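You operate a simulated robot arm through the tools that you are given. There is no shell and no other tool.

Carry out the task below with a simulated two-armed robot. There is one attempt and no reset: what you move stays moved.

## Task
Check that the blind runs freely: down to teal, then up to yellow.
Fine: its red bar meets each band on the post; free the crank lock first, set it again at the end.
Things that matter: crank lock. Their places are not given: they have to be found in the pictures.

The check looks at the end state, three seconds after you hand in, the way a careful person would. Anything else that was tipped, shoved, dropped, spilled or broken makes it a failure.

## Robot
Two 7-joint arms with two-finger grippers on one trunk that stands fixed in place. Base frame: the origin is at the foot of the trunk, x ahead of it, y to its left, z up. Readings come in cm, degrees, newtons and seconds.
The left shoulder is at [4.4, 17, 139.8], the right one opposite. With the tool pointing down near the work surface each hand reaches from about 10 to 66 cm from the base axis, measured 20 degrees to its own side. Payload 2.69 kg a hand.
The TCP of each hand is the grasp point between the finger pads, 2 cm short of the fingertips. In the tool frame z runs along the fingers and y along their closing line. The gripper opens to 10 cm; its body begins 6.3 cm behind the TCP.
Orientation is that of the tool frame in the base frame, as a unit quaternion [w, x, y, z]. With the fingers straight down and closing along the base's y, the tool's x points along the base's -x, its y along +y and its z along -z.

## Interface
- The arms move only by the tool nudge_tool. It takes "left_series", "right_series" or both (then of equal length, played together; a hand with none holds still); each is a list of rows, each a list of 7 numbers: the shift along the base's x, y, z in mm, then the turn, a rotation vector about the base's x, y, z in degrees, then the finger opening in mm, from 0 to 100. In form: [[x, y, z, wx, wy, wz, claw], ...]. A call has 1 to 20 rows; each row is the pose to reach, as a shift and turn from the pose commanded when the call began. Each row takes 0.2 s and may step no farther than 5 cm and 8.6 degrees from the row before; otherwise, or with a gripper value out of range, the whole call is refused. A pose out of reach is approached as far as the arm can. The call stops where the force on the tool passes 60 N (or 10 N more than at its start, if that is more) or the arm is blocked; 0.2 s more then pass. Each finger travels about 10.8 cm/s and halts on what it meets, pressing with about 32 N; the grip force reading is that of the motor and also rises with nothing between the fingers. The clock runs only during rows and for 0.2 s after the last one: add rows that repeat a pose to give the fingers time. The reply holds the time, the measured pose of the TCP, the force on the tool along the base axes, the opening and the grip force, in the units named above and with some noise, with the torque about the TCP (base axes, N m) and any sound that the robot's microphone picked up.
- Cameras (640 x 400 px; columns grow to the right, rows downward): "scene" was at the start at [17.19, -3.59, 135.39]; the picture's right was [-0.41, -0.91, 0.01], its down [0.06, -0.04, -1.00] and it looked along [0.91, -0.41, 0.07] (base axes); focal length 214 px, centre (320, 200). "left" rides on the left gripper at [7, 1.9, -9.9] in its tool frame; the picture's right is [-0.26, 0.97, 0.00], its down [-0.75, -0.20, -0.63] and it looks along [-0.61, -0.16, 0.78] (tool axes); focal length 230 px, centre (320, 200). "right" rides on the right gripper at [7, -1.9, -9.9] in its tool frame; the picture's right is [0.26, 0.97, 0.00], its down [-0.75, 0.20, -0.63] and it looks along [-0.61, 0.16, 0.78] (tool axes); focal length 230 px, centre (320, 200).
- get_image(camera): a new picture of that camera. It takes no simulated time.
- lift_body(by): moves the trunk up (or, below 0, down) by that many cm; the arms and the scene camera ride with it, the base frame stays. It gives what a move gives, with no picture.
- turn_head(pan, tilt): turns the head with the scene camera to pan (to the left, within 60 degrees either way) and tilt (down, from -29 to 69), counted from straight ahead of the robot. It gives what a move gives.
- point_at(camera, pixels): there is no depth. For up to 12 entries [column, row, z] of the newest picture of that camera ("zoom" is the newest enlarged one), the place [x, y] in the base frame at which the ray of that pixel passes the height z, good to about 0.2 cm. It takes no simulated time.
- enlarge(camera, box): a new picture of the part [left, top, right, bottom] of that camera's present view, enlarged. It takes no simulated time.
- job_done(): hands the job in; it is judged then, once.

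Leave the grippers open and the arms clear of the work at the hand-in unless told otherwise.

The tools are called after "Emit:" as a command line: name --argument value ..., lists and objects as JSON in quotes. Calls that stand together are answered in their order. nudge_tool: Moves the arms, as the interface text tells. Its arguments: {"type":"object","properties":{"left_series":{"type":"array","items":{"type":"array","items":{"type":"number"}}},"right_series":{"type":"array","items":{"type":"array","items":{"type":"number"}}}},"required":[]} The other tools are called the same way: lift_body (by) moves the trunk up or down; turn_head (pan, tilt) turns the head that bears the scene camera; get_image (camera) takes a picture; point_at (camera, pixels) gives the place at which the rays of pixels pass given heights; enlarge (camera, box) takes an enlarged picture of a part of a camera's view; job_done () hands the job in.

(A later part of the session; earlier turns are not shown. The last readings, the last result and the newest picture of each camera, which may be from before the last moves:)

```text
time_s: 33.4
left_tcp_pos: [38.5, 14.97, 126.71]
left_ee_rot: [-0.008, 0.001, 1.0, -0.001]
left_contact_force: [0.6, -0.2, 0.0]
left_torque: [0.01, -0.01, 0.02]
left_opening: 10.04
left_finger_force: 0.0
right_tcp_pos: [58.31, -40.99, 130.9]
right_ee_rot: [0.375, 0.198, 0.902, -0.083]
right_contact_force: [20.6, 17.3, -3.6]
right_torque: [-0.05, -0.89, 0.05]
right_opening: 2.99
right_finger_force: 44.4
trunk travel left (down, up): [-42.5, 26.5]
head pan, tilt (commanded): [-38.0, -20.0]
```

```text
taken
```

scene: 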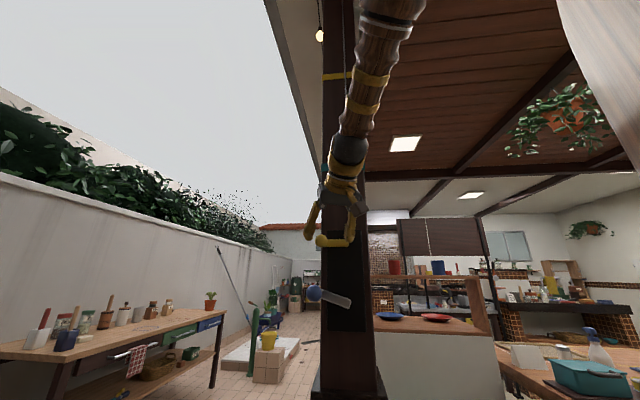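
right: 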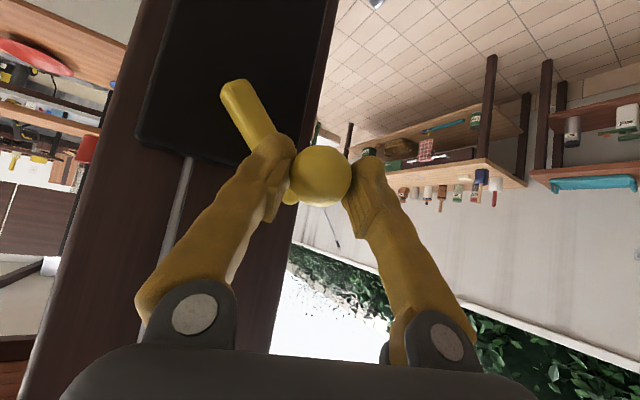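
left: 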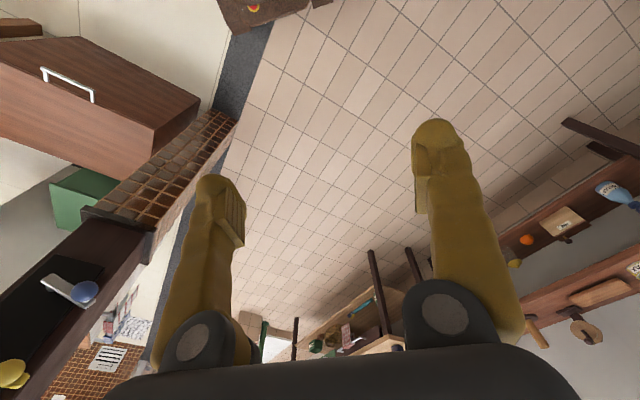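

The lever is at about 41° and the 27 N force points along +u (outward), meaning the true radius is a bit larger (~7 cm). I'll relax outward and continue the arc with the larger radius.

Emit:
nudge_tool --right_series '[[2, 2.3, 2, 0, 0, 0, 25], [-1.7, -2, 6, 0, 0, 0, 25], [-4.8, -5.6, 9.8, 0, 0, 0, 25], [-8.2, -9.5, 13, 0, 0, 0, 25], [-11.7, -13.6, 15.7, 0, 0, 0, 25]]'

Emit:
get_image --camera "right"

```text
time_s: 34.5
left_tcp_pos: [36.1, 15.02, 125.3]
left_ee_rot: [-0.032, 0.0, 0.999, 0.0]
left_contact_force: [-1.0, 0.7, -0.2]
left_torque: [-0.06, -0.11, 0.0]
left_opening: 10.01
left_finger_force: 0.1
right_tcp_pos: [54.53, -41.43, 133.1]
right_ee_rot: [0.381, 0.199, 0.899, -0.078]
right_contact_force: [-0.6, 1.5, 1.1]
right_torque: [-0.02, -0.06, -0.04]
right_opening: 0.01
right_finger_force: 29.4
trunk travel left (down, up): [-42.5, 26.5]
head pan, tilt (commanded): [-38.0, -20.0]
stopped in row 5 (right hand): the force on the tool passed its limit at 72 N (the readings are from after the stop); the commanded pose is now the measured one
```

```text
taken
```

right: 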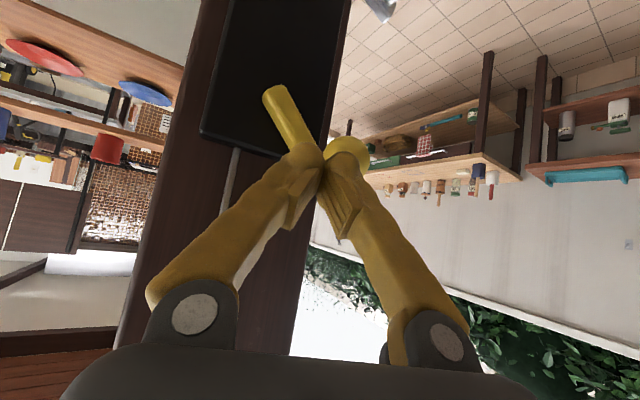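

The grip slipped off when the force passed 72 N — the lever likely met its stop. I'll back the closed hand away and look.

Emit:
nudge_tool --right_series '[[-20, 10, 5, 0, 0, 0, 0], [-45, 22, 10, 0, 0, 0, 0], [-70, 35, 15, 0, 0, 0, 30], [-70, 35, 15, 0, 0, 0, 60]]'

Emit:
get_image --camera "right"

Emit:
get_image --camera "scene"

```text
time_s: 35.5
left_tcp_pos: [36.65, 14.43, 125.3]
left_ee_rot: [-0.031, 0.0, 1.0, 0.002]
left_contact_force: [0.0, -0.3, 0.5]
left_torque: [0.02, -0.03, 0.03]
left_opening: 9.99
left_finger_force: 0.2
right_tcp_pos: [48.74, -38.24, 132.93]
right_ee_rot: [0.366, 0.196, 0.906, -0.077]
right_contact_force: [1.0, -0.5, -0.1]
right_torque: [0.03, -0.01, 0.01]
right_opening: 6.0
right_finger_force: 0.2
trunk travel left (down, up): [-42.5, 26.5]
head pan, tilt (commanded): [-38.0, -20.0]
```

```text
taken
```

right: 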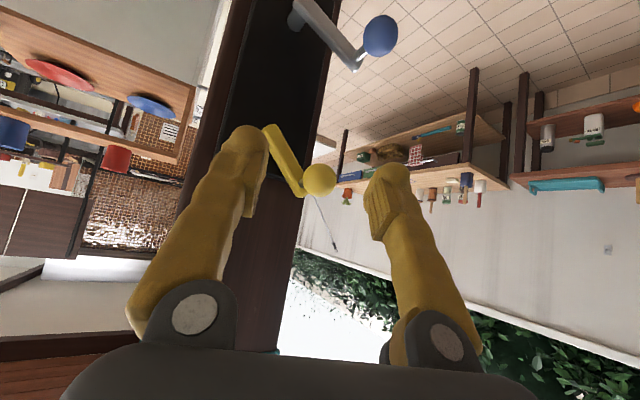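

```text
taken
```

scene: 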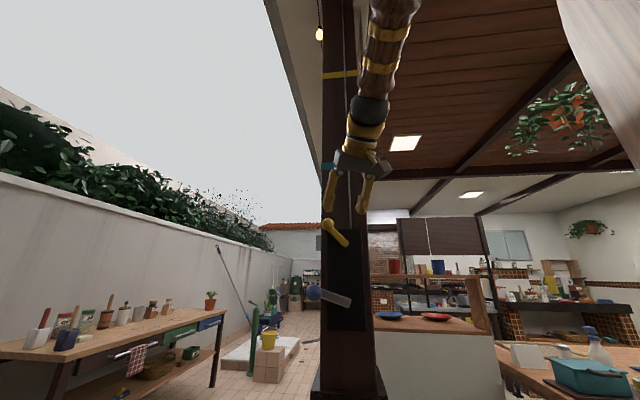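

The lever now points up at an angle. I'll enlarge it to measure.

Emit:
enlarge --camera "scene" --box '[290, 200, 390, 320]'

Emit:
enlarge --camera "right" --box '[220, 80, 400, 210]'

```text
3.33 times, centred on (340, 260) of scene
```

zoom: 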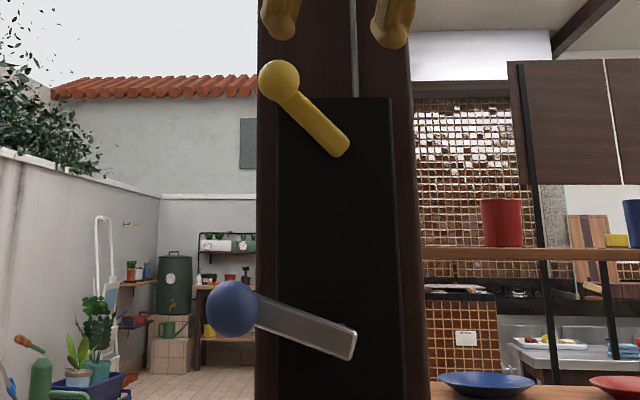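

```text
3.08 times, centred on (310, 145) of right
```

zoom: 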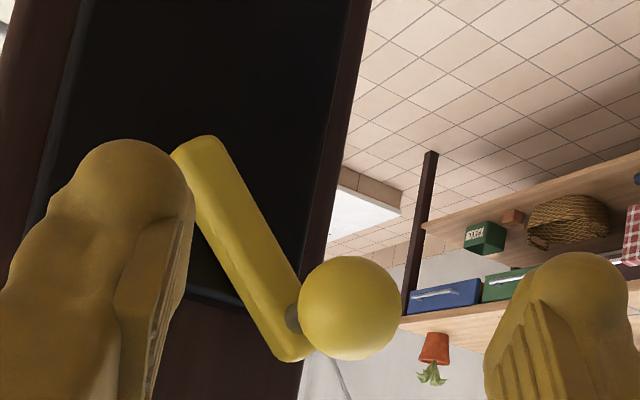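

Emit:
point_at --camera "scene" --pixels '[[327.7, 224.6, 130], [327.7, 224.6, 131], [327.7, 224.6, 132], [346.6, 244, 126], [346.6, 244, 127], [313, 293, 113], [313, 293, 114], [347, 304, 110], [347, 304, 111]]'

Emit:
point_at --camera "right" --pixels '[[319, 180, 130], [319, 180, 131], [319, 180, 132], [270, 132, 126], [270, 132, 127], [380, 35, 113], [380, 35, 114], [298, 14, 110], [298, 14, 111]]'

```text
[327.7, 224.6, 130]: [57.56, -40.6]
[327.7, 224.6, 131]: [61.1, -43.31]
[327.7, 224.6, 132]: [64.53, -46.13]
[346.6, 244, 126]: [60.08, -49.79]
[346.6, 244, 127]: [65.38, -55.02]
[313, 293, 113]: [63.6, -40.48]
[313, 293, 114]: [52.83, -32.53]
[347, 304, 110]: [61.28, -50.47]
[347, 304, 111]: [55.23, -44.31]
```

```text
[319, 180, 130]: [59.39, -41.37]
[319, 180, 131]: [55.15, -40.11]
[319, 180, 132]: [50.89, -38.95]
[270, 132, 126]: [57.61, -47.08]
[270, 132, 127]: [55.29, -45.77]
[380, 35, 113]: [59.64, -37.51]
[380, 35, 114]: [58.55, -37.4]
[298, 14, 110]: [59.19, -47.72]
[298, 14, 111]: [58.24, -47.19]
```

The yellow knob is now at (58.4,-41.2,130.2): the lever stopped about 42° up, consistent with an end stop (the free position, presumably). The blue crank knob is at (59.2,-37.4,113.4). I'll move the right hand down to a stand-off in front of it.

Emit:
nudge_tool --right_series '[[0, 0, -30, 0, 0, 0, 80], [5, 5, -60, 0, 0, 0, 80], [15, 12, -95, 0, 0, 0, 80], [25, 20, -130, 0, 0, 0, 80], [36, 28, -160, 0, 0, 0, 80], [46, 35, -184, 0, 0, 0, 80], [46, 35, -184, 0, 0, 0, 80]]'

Emit:
get_image --camera "right"

Emit:
get_image --camera "scene"

```text
time_s: 37.0
left_tcp_pos: [36.43, 14.67, 125.38]
left_ee_rot: [-0.03, 0.0, 1.0, 0.001]
left_contact_force: [0.6, -0.4, 0.0]
left_torque: [-0.02, -0.01, 0.02]
left_opening: 9.96
left_finger_force: 0.1
right_tcp_pos: [52.66, -34.47, 115.73]
right_ee_rot: [0.379, 0.197, 0.901, -0.075]
right_contact_force: [0.1, -0.1, -0.6]
right_torque: [-0.03, -0.01, -0.05]
right_opening: 8.0
right_finger_force: 0.1
trunk travel left (down, up): [-42.5, 26.5]
head pan, tilt (commanded): [-38.0, -20.0]
```

```text
taken
```

right: 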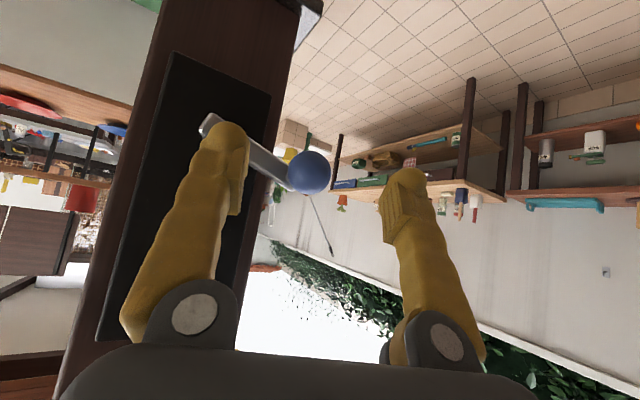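

```text
taken
```

scene: 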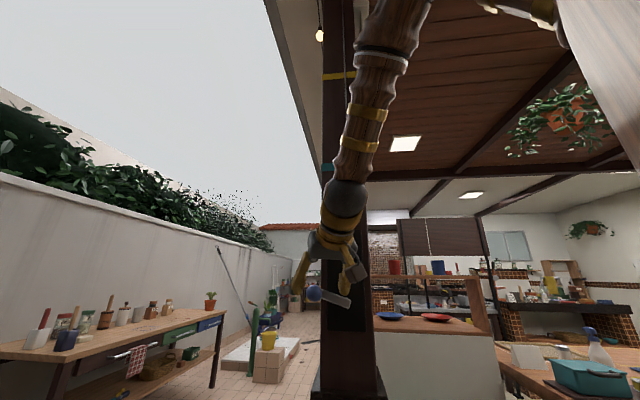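

The blue knob is at (308,173) between the fingers, ~7 cm ahead, estimated (59.1,-37.4,113.6). I'll advance to straddle it and close gently.

Emit:
nudge_tool --right_series '[[5, -2, -20, 0, 0, 0, 80], [20, -10, -21, 0, 0, 0, 80], [35, -17, -21, 0, 0, 0, 80], [50, -23, -21, 0, 0, 0, 80], [62, -28, -21, 0, 0, 0, 80], [62, -28, -21, 0, 0, 0, 80]]'

Emit:
get_image --camera "right"

```text
time_s: 38.5
left_tcp_pos: [36.5, 14.61, 125.32]
left_ee_rot: [-0.031, 0.0, 1.0, 0.001]
left_contact_force: [-0.2, -0.1, -0.1]
left_torque: [-0.01, 0.03, 0.04]
left_opening: 10.0
left_finger_force: 0.1
right_tcp_pos: [58.91, -37.39, 113.71]
right_ee_rot: [0.378, 0.196, 0.902, -0.075]
right_contact_force: [1.1, 0.7, -0.4]
right_torque: [0.0, 0.04, 0.01]
right_opening: 8.0
right_finger_force: 0.1
trunk travel left (down, up): [-42.5, 26.5]
head pan, tilt (commanded): [-38.0, -20.0]
```

```text
taken
```

right: 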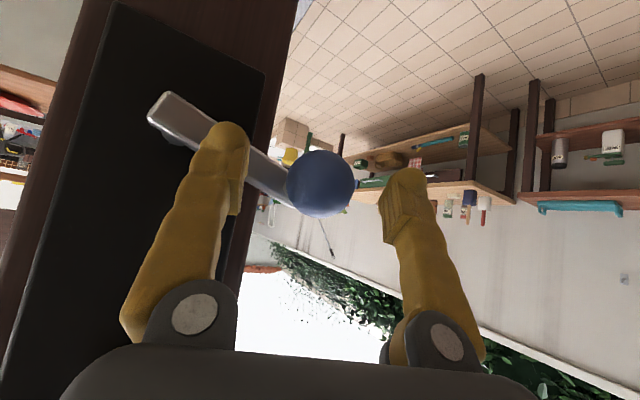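

The ball is centred at (321,184), right size for the grasp point. Closing on it.

Emit:
nudge_tool --right_series '[[0, 0, 0, 0, 0, 0, 25], [0, 0, 0, 0, 0, 0, 25], [0, 0, 0, 0, 0, 0, 25]]'

Emit:
get_image --camera "right"

```text
time_s: 39.2
left_tcp_pos: [36.59, 14.61, 125.28]
left_ee_rot: [-0.032, 0.0, 0.999, 0.001]
left_contact_force: [-0.4, 0.9, -0.4]
left_torque: [0.04, -0.02, 0.02]
left_opening: 9.99
left_finger_force: 0.0
right_tcp_pos: [59.01, -37.32, 113.62]
right_ee_rot: [0.378, 0.196, 0.902, -0.075]
right_contact_force: [3.8, 3.6, -2.0]
right_torque: [-0.04, 0.01, -0.1]
right_opening: 3.26
right_finger_force: 45.5
trunk travel left (down, up): [-42.5, 26.5]
head pan, tilt (commanded): [-38.0, -20.0]
```

```text
taken
```

right: 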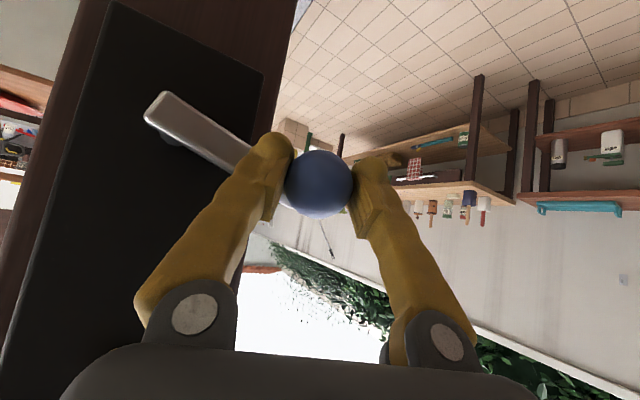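

Gripped (3.26 cm). I'll test the crank: move the knob about 12 mm downward along its arc (counter-clockwise as seen from the robot).

Emit:
nudge_tool --right_series '[[0.7, 0.8, -3, 0, 0, 0, 25], [1.3, 1.5, -6, 0, 0, 0, 25], [1.8, 2, -9, 0, 0, 0, 25], [2.2, 2.5, -12, 0, 0, 0, 25]]'

```text
time_s: 40.2
left_tcp_pos: [36.67, 14.66, 125.25]
left_ee_rot: [-0.031, 0.0, 1.0, 0.002]
left_contact_force: [0.2, 0.7, 0.0]
left_torque: [0.03, 0.0, 0.01]
left_opening: 10.01
left_finger_force: 0.1
right_tcp_pos: [59.2, -37.07, 112.42]
right_ee_rot: [0.377, 0.197, 0.902, -0.075]
right_contact_force: [4.8, -4.4, 0.9]
right_torque: [-0.14, -0.04, -0.16]
right_opening: 3.18
right_finger_force: 44.7
trunk travel left (down, up): [-42.5, 26.5]
head pan, tilt (commanded): [-38.0, -20.0]
```

The crank moves freely with hardly any force, so the lock is off. I'll continue the arc (hub ≈ u 2.5, z 110.5, radius 8.4) down to about -45° and check the force.

Emit:
nudge_tool --right_series '[[1.3, 1.5, -11.9, 0, 0, 0, 25], [1.3, 1.5, -26.6, 0, 0, 0, 25], [-0.4, -0.5, -41, 0, 0, 0, 25], [-3.7, -4.2, -54.8, 0, 0, 0, 25], [-8.4, -9.8, -67.6, 0, 0, 0, 25], [-14.6, -16.9, -78.8, 0, 0, 0, 25]]'

Emit:
get_image --camera "scene"

Emit:
get_image --camera "right"

```text
time_s: 41.6
left_tcp_pos: [36.68, 14.82, 125.26]
left_ee_rot: [-0.032, 0.0, 0.999, 0.0]
left_contact_force: [0.6, 0.0, 0.1]
left_torque: [-0.07, -0.02, 0.01]
left_opening: 10.0
left_finger_force: 0.0
right_tcp_pos: [57.79, -38.49, 104.43]
right_ee_rot: [0.376, 0.195, 0.903, -0.075]
right_contact_force: [3.7, 10.5, -7.6]
right_torque: [-0.27, 0.13, 0.11]
right_opening: 3.12
right_finger_force: 4.6
trunk travel left (down, up): [-42.5, 26.5]
head pan, tilt (commanded): [-38.0, -20.0]
```

```text
taken
```

scene: 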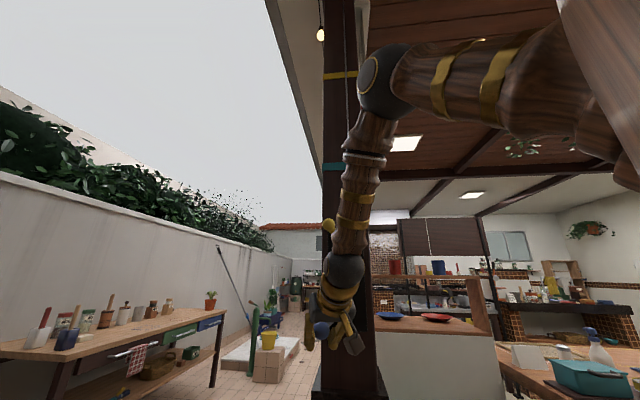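

```text
taken
```

right: 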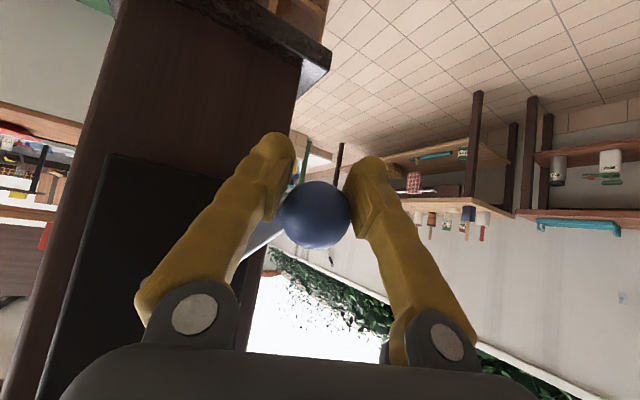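

The ball has slipped in the grip: it now appears at (316,215), about 1.7 cm above the grasp centre, so a fixed-orientation grip lets the ball spin and lag. Also the elbow hides the bar from the head camera. I'll first raise and turn the left hand so its camera can watch the bar and bands.

Emit:
nudge_tool --left_series '[[-3, -3, 27, -2.4, -5.2, -5.2, 100], [-6, -6, 55, -4.8, -10.4, -10.4, 100], [-9, -9, 82, -7.3, -15.6, -15.6, 100], [-12, -12, 110, -9.7, -20.8, -20.8, 100], [-15, -15, 137, -12.1, -25.9, -25.9, 100], [-18, -18, 165, -14.5, -31.1, -31.1, 100], [-21, -21, 192, -17, -36.3, -36.3, 100], [-24, -24, 220, -19.4, -41.5, -41.5, 100], [-27, -27, 247, -21.8, -46.7, -46.7, 100], [-27, -27, 247, -21.8, -46.7, -46.7, 100]]'

Emit:
get_image --camera "left"

```text
time_s: 43.9
left_tcp_pos: [33.81, 11.93, 151.89]
left_ee_rot: [0.382, 0.381, 0.822, -0.181]
left_contact_force: [0.5, 0.6, -0.8]
left_torque: [-0.02, 0.01, -0.02]
left_opening: 9.97
left_finger_force: 0.0
right_tcp_pos: [57.83, -38.93, 104.77]
right_ee_rot: [0.379, 0.196, 0.901, -0.074]
right_contact_force: [2.7, -4.0, 1.2]
right_torque: [0.05, 0.31, -0.17]
right_opening: 2.75
right_finger_force: 45.4
trunk travel left (down, up): [-42.5, 26.5]
head pan, tilt (commanded): [-38.0, -20.0]
```

```text
taken
```

left: 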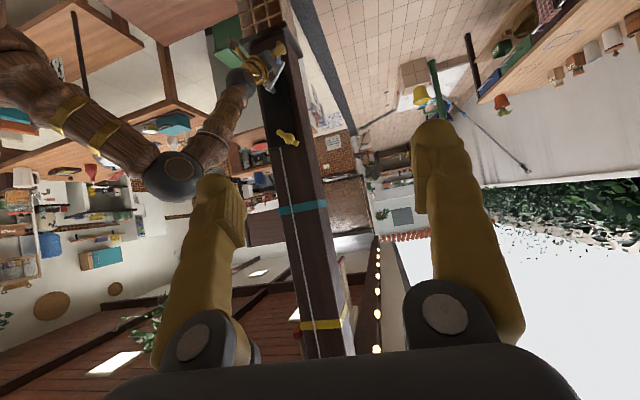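

The left camera (upside down) now sees the post: teal band at (302,207), yellow band at (325,324), lever at (287,137), right hand on the crank at (262,70). I'll enlarge the area of the bar near (298,335).

Emit:
enlarge --camera "left" --box '[250, 260, 390, 380]'

Emit:
enlarge --camera "left" --box '[200, 20, 340, 160]'

Emit:
get_image --camera "right"

```text
3.33 times, centred on (320, 320) of left
```

zoom: 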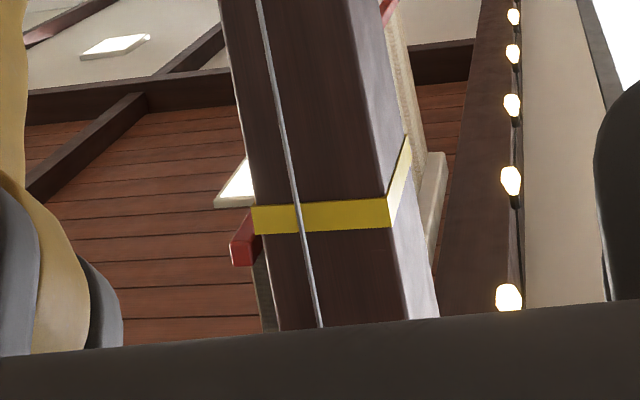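

```text
2.86 times, centred on (270, 90) of left
```

zoom: 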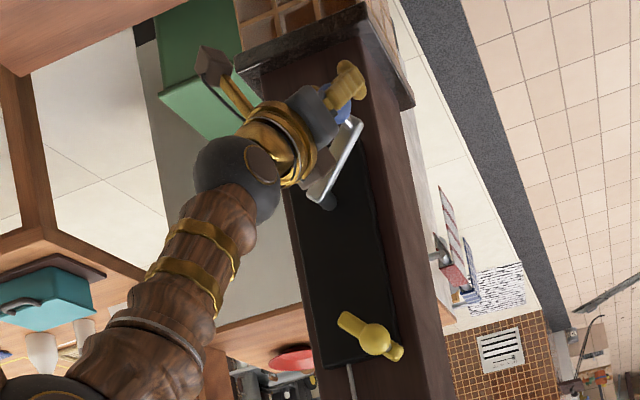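

```text
taken
```

right: 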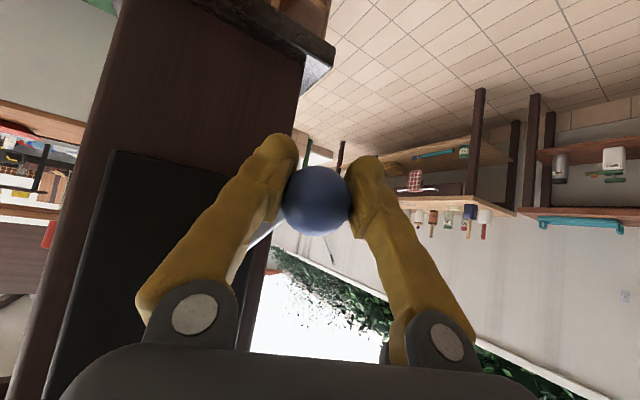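

Emit:
point_at --camera "left" --pixels '[[296.9, 335.6, 190], [296.9, 335.6, 195], [296.9, 335.6, 200], [296.9, 335.6, 205], [300.5, 326, 190], [300.5, 326, 192], [300.5, 326, 195], [287, 210, 150], [287, 210, 152], [287, 210, 154]]'

```text
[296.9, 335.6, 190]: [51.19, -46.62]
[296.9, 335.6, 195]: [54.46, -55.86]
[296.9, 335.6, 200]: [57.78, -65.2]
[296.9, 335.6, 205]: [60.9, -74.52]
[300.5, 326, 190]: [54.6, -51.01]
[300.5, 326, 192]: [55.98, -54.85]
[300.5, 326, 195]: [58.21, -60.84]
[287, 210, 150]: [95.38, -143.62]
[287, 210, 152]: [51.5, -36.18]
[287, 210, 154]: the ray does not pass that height
```

The bar has already come down from about 203 to 196 (ray at the bar end gives z≈196) for 60° of crank turn, so this direction lowers it, roughly 0.12 cm per degree. A refit puts the hub at u 2.4, z 111.05, radius 8.37. The ball resettled near the grip centre (317,200). I'll continue slowly through the bottom of the circle, 5° per row, with a slight counter-roll of the hand to prepare for the rising side.

Emit:
nudge_tool --right_series '[[-4.3, -4.9, 0.2, 1, -0.9, 0, 25], [-8, -9.3, -4.3, 1.9, -1.6, 0, 25], [-12, -13.9, -8.2, 2.7, -2.4, 0, 25], [-16.3, -18.8, -11.6, 3.6, -3.1, 0, 25], [-20.7, -24, -14.4, 4.4, -3.8, 0, 25], [-25.2, -29.2, -16.5, 5.3, -4.6, 0, 25], [-30, -34.6, -18.1, 6.1, -5.3, 0, 25], [-34.7, -40.1, -19.1, 7, -6, 0, 25], [-39.4, -45.6, -19.4, 7.8, -6.7, 0, 25], [-39.4, -45.6, -19.4, 7.8, -6.7, 0, 25]]'

Emit:
get_image --camera "right"

Emit:
enlarge --camera "left" --box '[250, 220, 390, 360]'

```text
time_s: 46.0
left_tcp_pos: [33.86, 12.02, 151.84]
left_ee_rot: [0.381, 0.381, 0.823, -0.182]
left_contact_force: [0.0, 0.5, 0.3]
left_torque: [0.03, 0.0, 0.03]
left_opening: 9.98
left_finger_force: 0.0
right_tcp_pos: [53.94, -43.28, 102.73]
right_ee_rot: [0.416, 0.226, 0.881, -0.001]
right_contact_force: [-2.4, 10.3, -11.2]
right_torque: [0.26, 1.14, 0.0]
right_opening: 2.67
right_finger_force: 44.7
trunk travel left (down, up): [-42.5, 26.5]
head pan, tilt (commanded): [-38.0, -20.0]
```

```text
taken
```

right: 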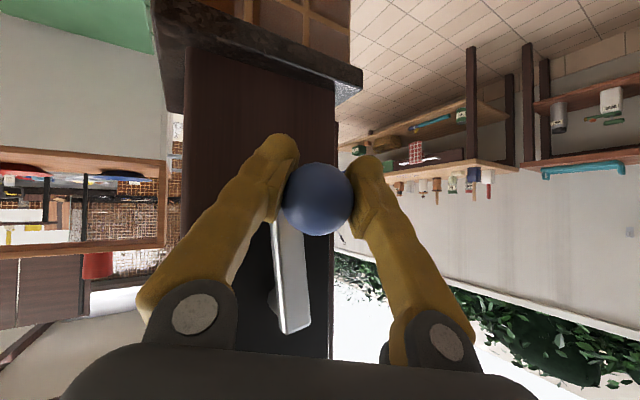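

```text
2.86 times, centred on (320, 290) of left
```

zoom: 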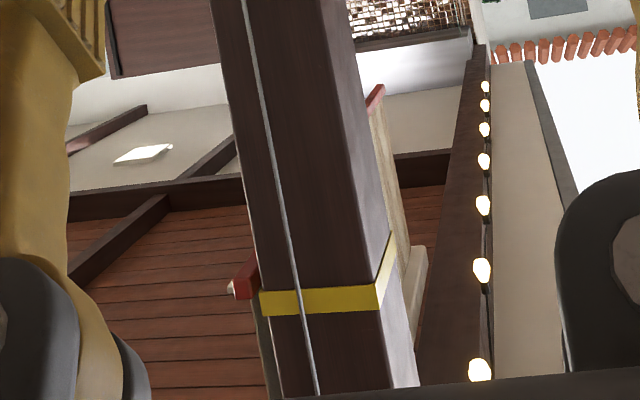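

The crank is now at the bottom (arm vertical in the wrist view) and the bar has moved past the yellow band. I'll measure the bar end at (293.8,318).

Emit:
point_at --camera "left" --pixels '[[293.8, 318, 185], [293.8, 318, 188], [293.8, 318, 190], [293.8, 318, 192]]'

```text
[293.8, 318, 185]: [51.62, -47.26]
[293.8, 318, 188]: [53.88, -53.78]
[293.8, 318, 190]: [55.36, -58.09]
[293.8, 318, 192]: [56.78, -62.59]
```

Bar at z≈190 now with the crank at 90° past horizontal: about 0.125 cm per degree, so roughly 305° more to reach teal. Forces are small. I'll carry on up the right-hand side to about 145°.

Emit:
nudge_tool --right_series '[[-4.8, -5.5, 0.3, 0.8, -0.7, 0, 25], [-9.5, -11, 1.3, 1.7, -1.4, 0, 25], [-14.2, -16.4, 2.9, 2.4, -2.1, 0, 25], [-18.7, -21.6, 5, 3.3, -2.8, 0, 25], [-23.2, -26.8, 7.8, 4.1, -3.5, 0, 25], [-27.4, -31.7, 11.2, 4.9, -4.3, 0, 25], [-31.4, -36.3, 15.1, 5.7, -5, 0, 25], [-35.2, -40.7, 19.6, 6.5, -5.6, 0, 25], [-38.7, -44.8, 24.5, 7.3, -6.3, 0, 25], [-41.9, -48.5, 29.9, 7.1, -6.1, 0, 25], [-44.9, -51.9, 35.7, 6.4, -5.6, 0, 25], [-44.9, -51.9, 35.7, 6.4, -5.6, 0, 25]]'

Emit:
get_image --camera "right"

Emit:
enlarge --camera "left" --box '[250, 220, 390, 360]'

```text
time_s: 48.6
left_tcp_pos: [33.89, 12.54, 151.9]
left_ee_rot: [0.381, 0.381, 0.822, -0.183]
left_contact_force: [-0.2, 0.6, -1.1]
left_torque: [0.03, 0.0, -0.02]
left_opening: 10.0
left_finger_force: 0.0
right_tcp_pos: [49.52, -48.19, 106.32]
right_ee_rot: [0.447, 0.247, 0.858, 0.059]
right_contact_force: [12.3, 22.0, 5.5]
right_torque: [-0.44, 0.62, -0.24]
right_opening: 3.58
right_finger_force: 8.1
trunk travel left (down, up): [-42.5, 26.5]
head pan, tilt (commanded): [-38.0, -20.0]
```

```text
taken
```

right: 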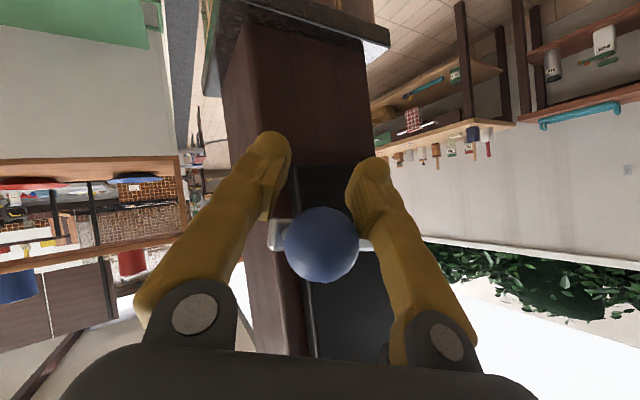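

```text
2.86 times, centred on (320, 290) of left
```

zoom: 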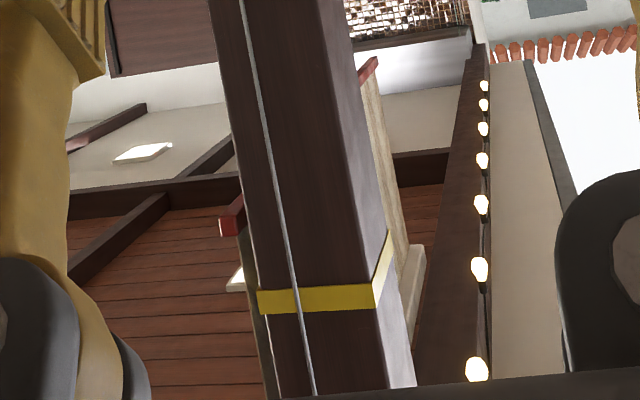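

The ball has run ahead in the grip: it sits at (322,245), about 2.8 cm above the grasp centre, because my circle was slightly too big. A refit of all points gives hub u≈2.97, z≈111.0, radius≈7.85; the crank is at about 166°. I'll open, recentre on the ball and look again, also measuring the bar at left (288.2,297.7).

Emit:
point_at --camera "left" --pixels '[[288.2, 297.7, 176], [288.2, 297.7, 178], [288.2, 297.7, 180], [288.2, 297.7, 182]]'

Emit:
nudge_tool --right_series '[[0, 0, 0, 0, 0, 0, 70], [0, 0, 0, 0, 0, 0, 70], [-0.5, -0.5, 14, 0, 0, 0, 70], [-1, -1, 28, 0, 0, 0, 70], [-1, -1, 28, 0, 0, 0, 70]]'

Emit:
get_image --camera "right"

Emit:
enlarge --camera "left" --box '[250, 220, 390, 360]'

```text
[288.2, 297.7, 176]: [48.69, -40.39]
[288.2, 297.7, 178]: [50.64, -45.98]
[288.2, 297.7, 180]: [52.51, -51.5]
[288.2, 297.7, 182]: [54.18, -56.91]
```

```text
time_s: 49.9
left_tcp_pos: [33.89, 12.03, 151.93]
left_ee_rot: [0.381, 0.382, 0.822, -0.181]
left_contact_force: [-0.2, -0.4, -0.4]
left_torque: [0.01, 0.01, -0.01]
left_opening: 10.0
left_finger_force: 0.1
right_tcp_pos: [49.16, -48.69, 108.97]
right_ee_rot: [0.446, 0.25, 0.858, 0.058]
right_contact_force: [0.2, 0.2, 0.2]
right_torque: [0.0, 0.0, -0.01]
right_opening: 6.99
right_finger_force: 0.1
trunk travel left (down, up): [-42.5, 26.5]
head pan, tilt (commanded): [-38.0, -20.0]
```

```text
taken
```

right: 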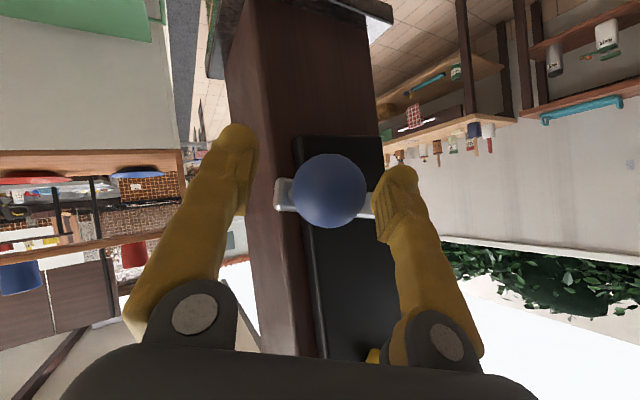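

```text
2.86 times, centred on (320, 290) of left
```

zoom: 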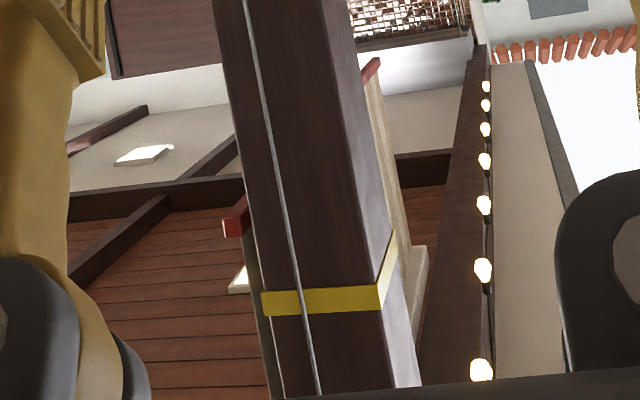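

The crank stayed put when released; bar at z≈182.4. The ball looks nearer to the camera here than at the start, so the plate's normal is really at 45° (−0.707,0.707); refit: hub u 7.92 (along (0.707,0.707)), z 111.0, radius 7.85, crank now at 166°. I'll centre on the ball (shift −5,+5,+1 mm) and close.

Emit:
nudge_tool --right_series '[[-5, 5, 1, 0, 0, 0, 70], [-5, 5, 1, 0, 0, 0, 70], [-5, 5, 1, 0, 0, 0, 30], [-5, 5, 1, 0, 0, 0, 25], [-5, 5, 1, 0, 0, 0, 25]]'

Emit:
get_image --camera "right"

```text
time_s: 51.0
left_tcp_pos: [33.8, 11.98, 151.69]
left_ee_rot: [0.381, 0.381, 0.823, -0.181]
left_contact_force: [0.1, 1.0, -0.1]
left_torque: [-0.01, 0.01, -0.01]
left_opening: 9.99
left_finger_force: 0.0
right_tcp_pos: [48.75, -48.0, 109.07]
right_ee_rot: [0.446, 0.248, 0.858, 0.06]
right_contact_force: [4.4, 4.6, 2.5]
right_torque: [0.17, 0.29, 0.05]
right_opening: 2.91
right_finger_force: 44.7
trunk travel left (down, up): [-42.5, 26.5]
head pan, tilt (commanded): [-38.0, -20.0]
```

```text
taken
```

right: 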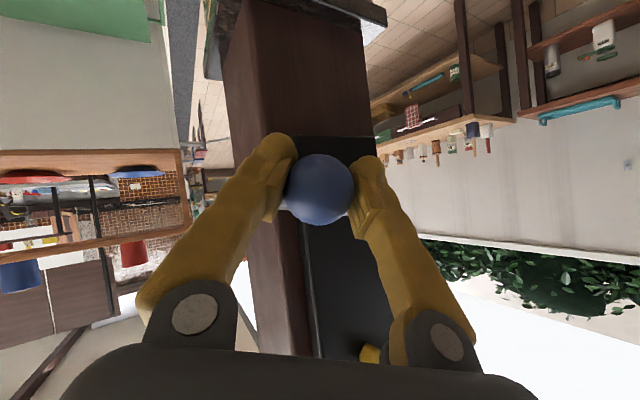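

Centred at (320,189), grip firm. Now along the corrected arc from 166° up to 200°, rolling the hand along with the crank.

Emit:
nudge_tool --right_series '[[-0.8, -0.8, 5.7, -1.8, 1.8, 0, 25], [-1.5, -1.5, 12.5, -3.9, 3.9, 0, 25], [-1.7, -1.7, 19.3, -6, 6, 0, 25], [-1.5, -1.5, 26.1, -8.1, 8.1, 0, 25], [-0.8, -0.8, 32.9, -10.3, 10.3, 0, 25], [0.2, 0.2, 39.6, -12.4, 12.4, 0, 25], [1.6, 1.6, 46.1, -14.5, 14.5, 0, 25], [1.6, 1.6, 46.1, -14.5, 14.5, 0, 25]]'

Emit:
get_image --camera "right"

Emit:
enlarge --camera "left" --box '[250, 180, 390, 320]'

```text
time_s: 52.9
left_tcp_pos: [34.23, 11.98, 151.7]
left_ee_rot: [0.379, 0.381, 0.824, -0.181]
left_contact_force: [1.1, -1.5, 0.1]
left_torque: [0.01, -0.02, 0.0]
left_opening: 10.0
left_finger_force: 0.0
right_tcp_pos: [49.14, -47.73, 113.6]
right_ee_rot: [0.36, 0.196, 0.909, -0.081]
right_contact_force: [10.1, 10.5, -18.8]
right_torque: [-0.03, 1.13, -0.13]
right_opening: 2.8
right_finger_force: 45.1
trunk travel left (down, up): [-42.5, 26.5]
head pan, tilt (commanded): [-38.0, -20.0]
```

```text
taken
```

right: 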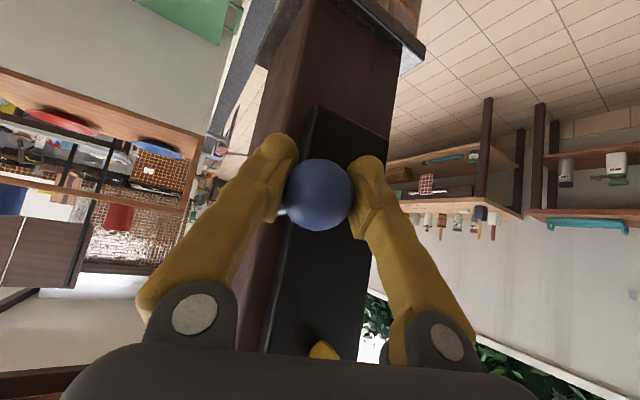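

```text
2.86 times, centred on (320, 250) of left
```

zoom: 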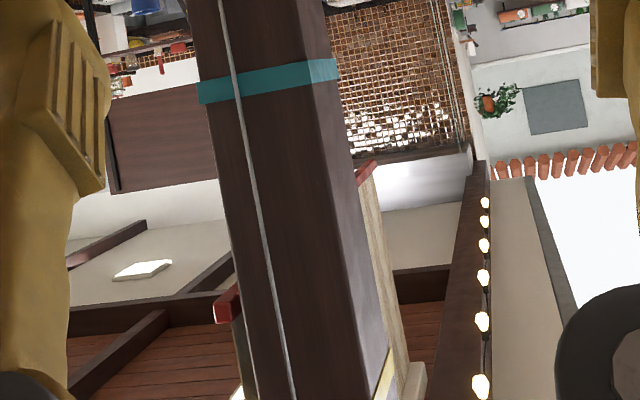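

Ball well held at (318,195), 19 N of steady resistance. Continuing over the top to 270°, with the hand unrolling in the upper part.

Emit:
nudge_tool --right_series '[[1.9, 1.9, 6.4, -1.9, 1.9, 0, 25], [4.1, 4.1, 12.5, -3.7, 3.7, 0, 25], [6.7, 6.7, 18.2, -5.5, 5.5, 0, 25], [9.7, 9.7, 23.7, -6.9, 6.9, 0, 25], [12.9, 12.9, 28.7, -7.8, 7.8, 0, 25], [16.5, 16.5, 33.3, -7.8, 7.8, 0, 25], [20.4, 20.4, 37.5, -6.7, 6.7, 0, 25], [24.4, 24.4, 41.2, -5.3, 5.3, 0, 25], [28.7, 28.7, 44.3, -3.5, 3.5, 0, 25], [28.7, 28.7, 44.3, -3.5, 3.5, 0, 25]]'

Emit:
get_image --camera "right"

Emit:
enlarge --camera "left" --box '[230, 160, 370, 300]'

```text
time_s: 55.0
left_tcp_pos: [34.16, 11.65, 151.87]
left_ee_rot: [0.38, 0.382, 0.823, -0.181]
left_contact_force: [0.2, -1.0, 0.2]
left_torque: [-0.05, -0.03, -0.01]
left_opening: 10.03
left_finger_force: 0.1
right_tcp_pos: [52.0, -45.43, 117.78]
right_ee_rot: [0.336, 0.185, 0.916, -0.115]
right_contact_force: [5.3, -4.6, -26.6]
right_torque: [0.06, 1.12, -0.26]
right_opening: 2.83
right_finger_force: 44.8
trunk travel left (down, up): [-42.5, 26.5]
head pan, tilt (commanded): [-38.0, -20.0]
```

```text
taken
```

right: 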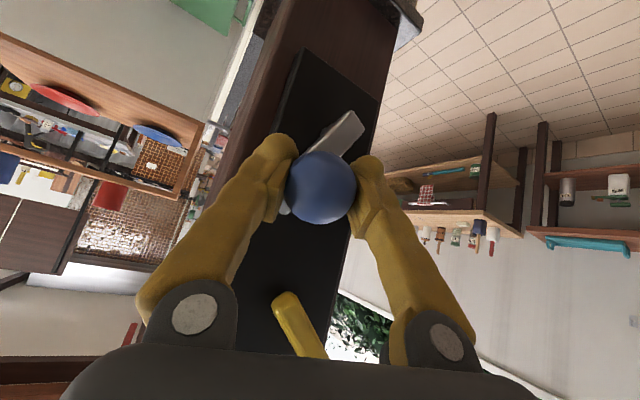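

```text
2.86 times, centred on (300, 230) of left
```

zoom: 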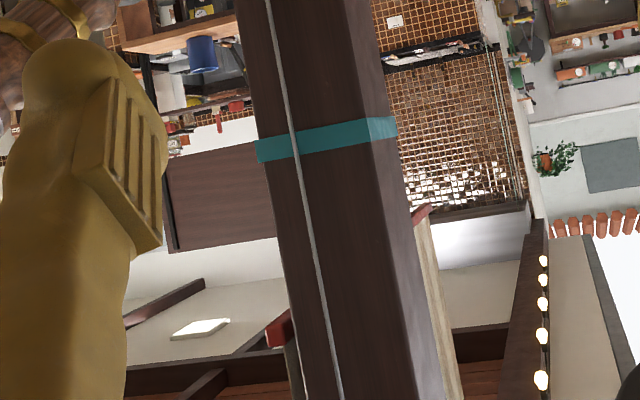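

The ball is centred (321,187); the 27 N downward pull says my circle is slightly high, so I refine to hub u 8.1, z 110.8, radius 7.72. The bar is at left pixel (283.2,276.5). I'll measure it and continue over the top to 310°.

Emit:
point_at --camera "left" --pixels '[[283.2, 276.5, 172], [283.2, 276.5, 174], [283.2, 276.5, 176]]'

Emit:
nudge_tool --right_series '[[5.3, 5.3, 0.2, 1.4, -1.4, 0, 25], [9.8, 9.8, 2.2, 2.8, -2.8, 0, 25], [14.5, 14.5, 3.6, 4.2, -4.2, 0, 25], [19.2, 19.2, 4.5, 5.7, -5.7, 0, 25], [24, 24, 4.8, 7.1, -7.1, 0, 25], [28.7, 28.7, 4.5, 8.5, -8.5, 0, 25], [33.4, 33.4, 3.6, 9.9, -9.9, 0, 25], [38.1, 38.1, 2.2, 11.3, -11.3, 0, 25], [42.6, 42.6, 0.2, 12.7, -12.7, 0, 25], [47.1, 47.1, -2.4, 14.1, -14.1, 0, 25], [51.3, 51.3, -5.5, 15.6, -15.6, 0, 25], [51.3, 51.3, -5.5, 15.6, -15.6, 0, 25]]'

Emit:
get_image --camera "right"

Emit:
enlarge --camera "left" --box '[230, 160, 370, 300]'

```text
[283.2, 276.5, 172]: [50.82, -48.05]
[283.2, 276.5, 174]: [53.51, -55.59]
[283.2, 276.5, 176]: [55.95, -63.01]
```

```text
time_s: 57.6
left_tcp_pos: [33.92, 11.45, 151.88]
left_ee_rot: [0.381, 0.382, 0.823, -0.18]
left_contact_force: [-1.4, -0.4, 0.6]
left_torque: [-0.02, -0.03, 0.02]
left_opening: 10.0
left_finger_force: 0.0
right_tcp_pos: [56.72, -40.48, 117.26]
right_ee_rot: [0.432, 0.244, 0.867, 0.036]
right_contact_force: [0.3, -20.1, -8.2]
right_torque: [0.17, 1.03, -0.17]
right_opening: 2.64
right_finger_force: 44.8
trunk travel left (down, up): [-42.5, 26.5]
head pan, tilt (commanded): [-38.0, -20.0]
```

```text
taken
```

right: 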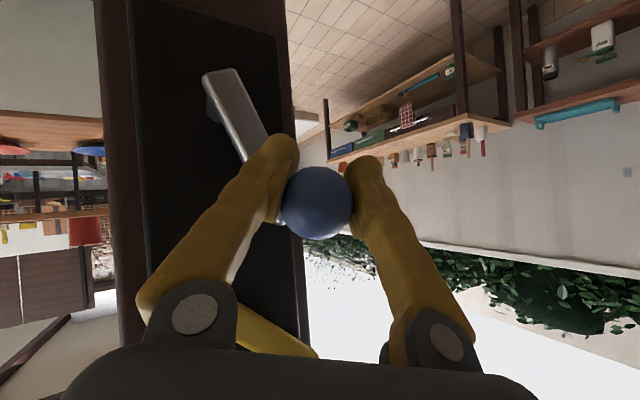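

```text
2.86 times, centred on (300, 230) of left
```

zoom: 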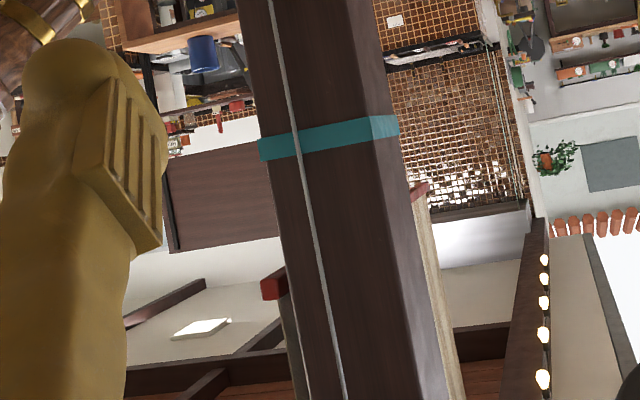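

Bar was at z≈174.7 at 244° — about 0.1 cm per degree — so teal should come near 474° (just past the bottom on the second round). Ball at (316,202), fine. Continuing down the left side to 360°, rolling the hand with the crank.

Emit:
nudge_tool --right_series '[[4, 4, -3.7, 0, 0, 0, 25], [7.8, 7.8, -7.8, -0.4, 0.4, 0, 25], [11.3, 11.3, -12.3, -1.1, 1.1, 0, 25], [14.5, 14.5, -17.3, -2.5, 2.5, 0, 25], [17.4, 17.4, -22.6, -4.2, 4.2, 0, 25], [20, 20, -28.3, -6.4, 6.4, 0, 25], [22.2, 22.2, -34.3, -8.5, 8.5, 0, 25], [24, 24, -40.5, -10.6, 10.6, 0, 25], [25.5, 25.5, -46.9, -12.7, 12.7, 0, 25], [26.4, 26.4, -53.5, -14.8, 14.8, 0, 25], [27.1, 27.1, -60.2, -17, 17, 0, 25], [27.3, 27.3, -66.9, -19.1, 19.1, 0, 25], [27.3, 27.3, -66.9, -19.1, 19.1, 0, 25]]'

Emit:
get_image --camera "right"

Emit:
enlarge --camera "left" --box '[230, 160, 370, 300]'

```text
time_s: 60.5
left_tcp_pos: [33.9, 11.92, 151.81]
left_ee_rot: [0.381, 0.381, 0.823, -0.181]
left_contact_force: [0.3, 0.3, 0.0]
left_torque: [-0.07, -0.01, 0.02]
left_opening: 9.99
left_finger_force: 0.0
right_tcp_pos: [59.59, -37.36, 110.99]
right_ee_rot: [0.317, 0.167, 0.922, -0.149]
right_contact_force: [6.0, -7.3, 5.9]
right_torque: [-0.05, 0.66, -0.5]
right_opening: 2.72
right_finger_force: 45.1
trunk travel left (down, up): [-42.5, 26.5]
head pan, tilt (commanded): [-38.0, -20.0]
```

```text
taken
```

right: 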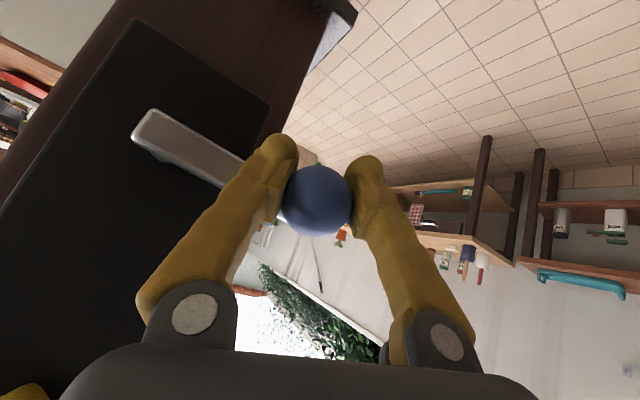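

```text
2.86 times, centred on (300, 230) of left
```

zoom: 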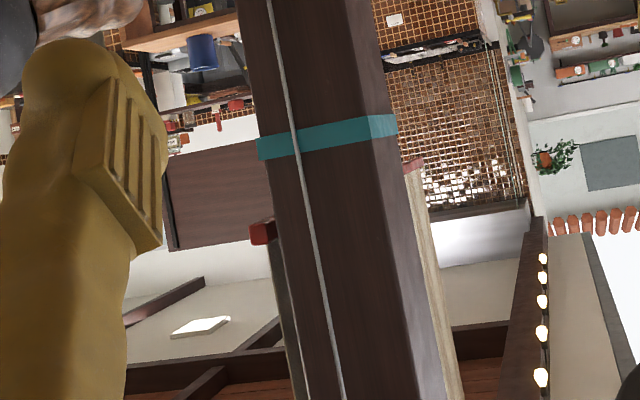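

Emit:
point_at --camera "left" --pixels '[[278.3, 241.9, 160], [278.3, 241.9, 162], [278.3, 241.9, 163], [278.3, 241.9, 164], [282.2, 260.4, 168], [282.2, 260.4, 170]]'

```text
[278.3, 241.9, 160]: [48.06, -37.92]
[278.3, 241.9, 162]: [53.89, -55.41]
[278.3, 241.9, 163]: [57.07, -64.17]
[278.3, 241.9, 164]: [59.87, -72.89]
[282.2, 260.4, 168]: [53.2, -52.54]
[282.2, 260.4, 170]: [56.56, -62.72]
```

Bar at z≈162.3 with the crank at ~357°. About 100° more to teal. I'll go on to 430° and measure again.

Emit:
nudge_tool --right_series '[[-0.2, -0.2, -6.7, -1.8, 1.8, 0, 25], [-0.8, -0.8, -13.4, -3.5, 3.5, 0, 25], [-1.8, -1.8, -20, -5.3, 5.3, 0, 25], [-3.3, -3.3, -26.4, -6.7, 6.7, 0, 25], [-5.1, -5.1, -32.6, -7.4, 7.4, 0, 25], [-7.3, -7.3, -38.6, -7.4, 7.4, 0, 25], [-9.9, -9.9, -44.3, -6.7, 6.7, 0, 25], [-12.8, -12.8, -49.6, -5.3, 5.3, 0, 25], [-16, -16, -54.6, -3.9, 3.9, 0, 25], [-19.5, -19.5, -59.1, -2.5, 2.5, 0, 25], [-23.3, -23.3, -63.2, -1.1, 1.1, 0, 25], [-27.3, -27.3, -66.9, 0.4, -0.4, 0, 25], [-31.5, -31.5, -70, 1.8, -1.8, 0, 25], [-35.9, -35.9, -72.5, 3.2, -3.2, 0, 25], [-35.9, -35.9, -72.5, 3.2, -3.2, 0, 25]]'

Emit:
get_image --camera "right"

Emit:
enlarge --camera "left" --box '[240, 170, 340, 270]'

```text
time_s: 63.6
left_tcp_pos: [34.06, 12.56, 151.73]
left_ee_rot: [0.381, 0.38, 0.823, -0.182]
left_contact_force: [0.0, 0.2, -0.4]
left_torque: [-0.01, -0.01, 0.02]
left_opening: 10.0
left_finger_force: 0.0
right_tcp_pos: [56.16, -39.83, 103.21]
right_ee_rot: [0.332, 0.177, 0.919, -0.116]
right_contact_force: [-2.7, 43.0, -33.7]
right_torque: [-1.13, 0.67, 0.62]
right_opening: 4.62
right_finger_force: 15.6
trunk travel left (down, up): [-42.5, 26.5]
head pan, tilt (commanded): [-38.0, -20.0]
```

```text
taken
```

right: 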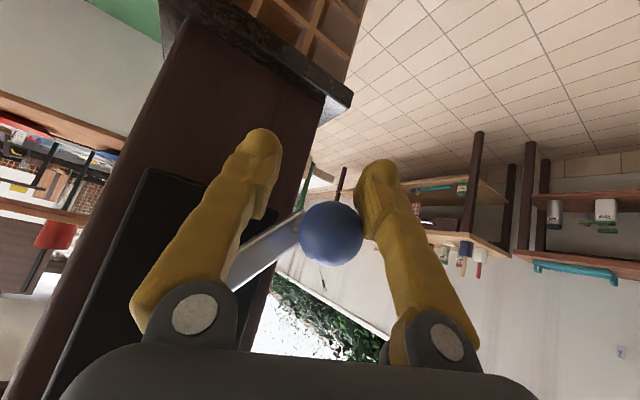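

```text
4.00 times, centred on (290, 220) of left
```

zoom: 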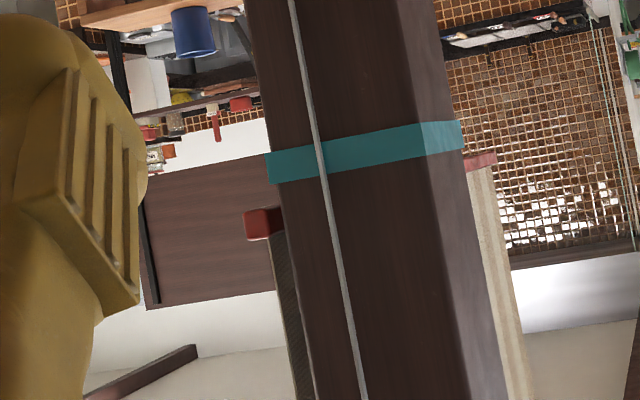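

The ball lagged again: at (331,233), with the fingers forced to 4.6 cm — my roll/unroll timing was bad there (friction-only drive while unrolling). The ball is at about (57.9,-39.0,105.2), i.e. crank at ~407°. I'll open, recentre on it with the roll back near zero, and measure the bar at left (274.5,226).

Emit:
point_at --camera "left" --pixels '[[274.5, 226, 155], [274.5, 226, 156], [274.5, 226, 157], [274.5, 226, 158], [278, 212, 151], [278, 212, 152], [278, 212, 150]]'

Emit:
nudge_tool --right_series '[[0, 0, 0, 0, 0, 0, 80], [0, 0, 0, 0, 0, 0, 80], [7, 6, 6, 1.5, -1.5, 0, 80], [14, 11, 11, 3, -3, 0, 80], [20, 16.7, 16.3, 5, -5, 0, 80], [20, 16.7, 16.3, 5, -5, 0, 80]]'

Emit:
get_image --camera "right"

```text
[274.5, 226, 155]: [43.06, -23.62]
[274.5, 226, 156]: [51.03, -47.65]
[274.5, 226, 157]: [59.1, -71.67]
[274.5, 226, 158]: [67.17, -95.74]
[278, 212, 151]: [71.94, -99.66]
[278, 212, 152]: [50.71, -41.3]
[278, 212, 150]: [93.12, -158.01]
```

```text
time_s: 65.0
left_tcp_pos: [33.8, 11.97, 151.89]
left_ee_rot: [0.381, 0.382, 0.822, -0.181]
left_contact_force: [0.1, -0.3, 0.0]
left_torque: [0.04, 0.01, 0.0]
left_opening: 9.98
left_finger_force: 0.0
right_tcp_pos: [58.03, -39.16, 105.32]
right_ee_rot: [0.369, 0.201, 0.905, -0.07]
right_contact_force: [-0.4, -0.9, -0.5]
right_torque: [0.0, -0.02, 0.03]
right_opening: 8.02
right_finger_force: 0.1
trunk travel left (down, up): [-42.5, 26.5]
head pan, tilt (commanded): [-38.0, -20.0]
```

```text
taken
```

right: 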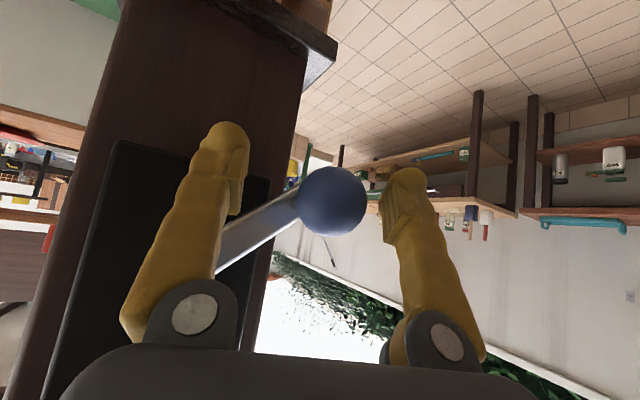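

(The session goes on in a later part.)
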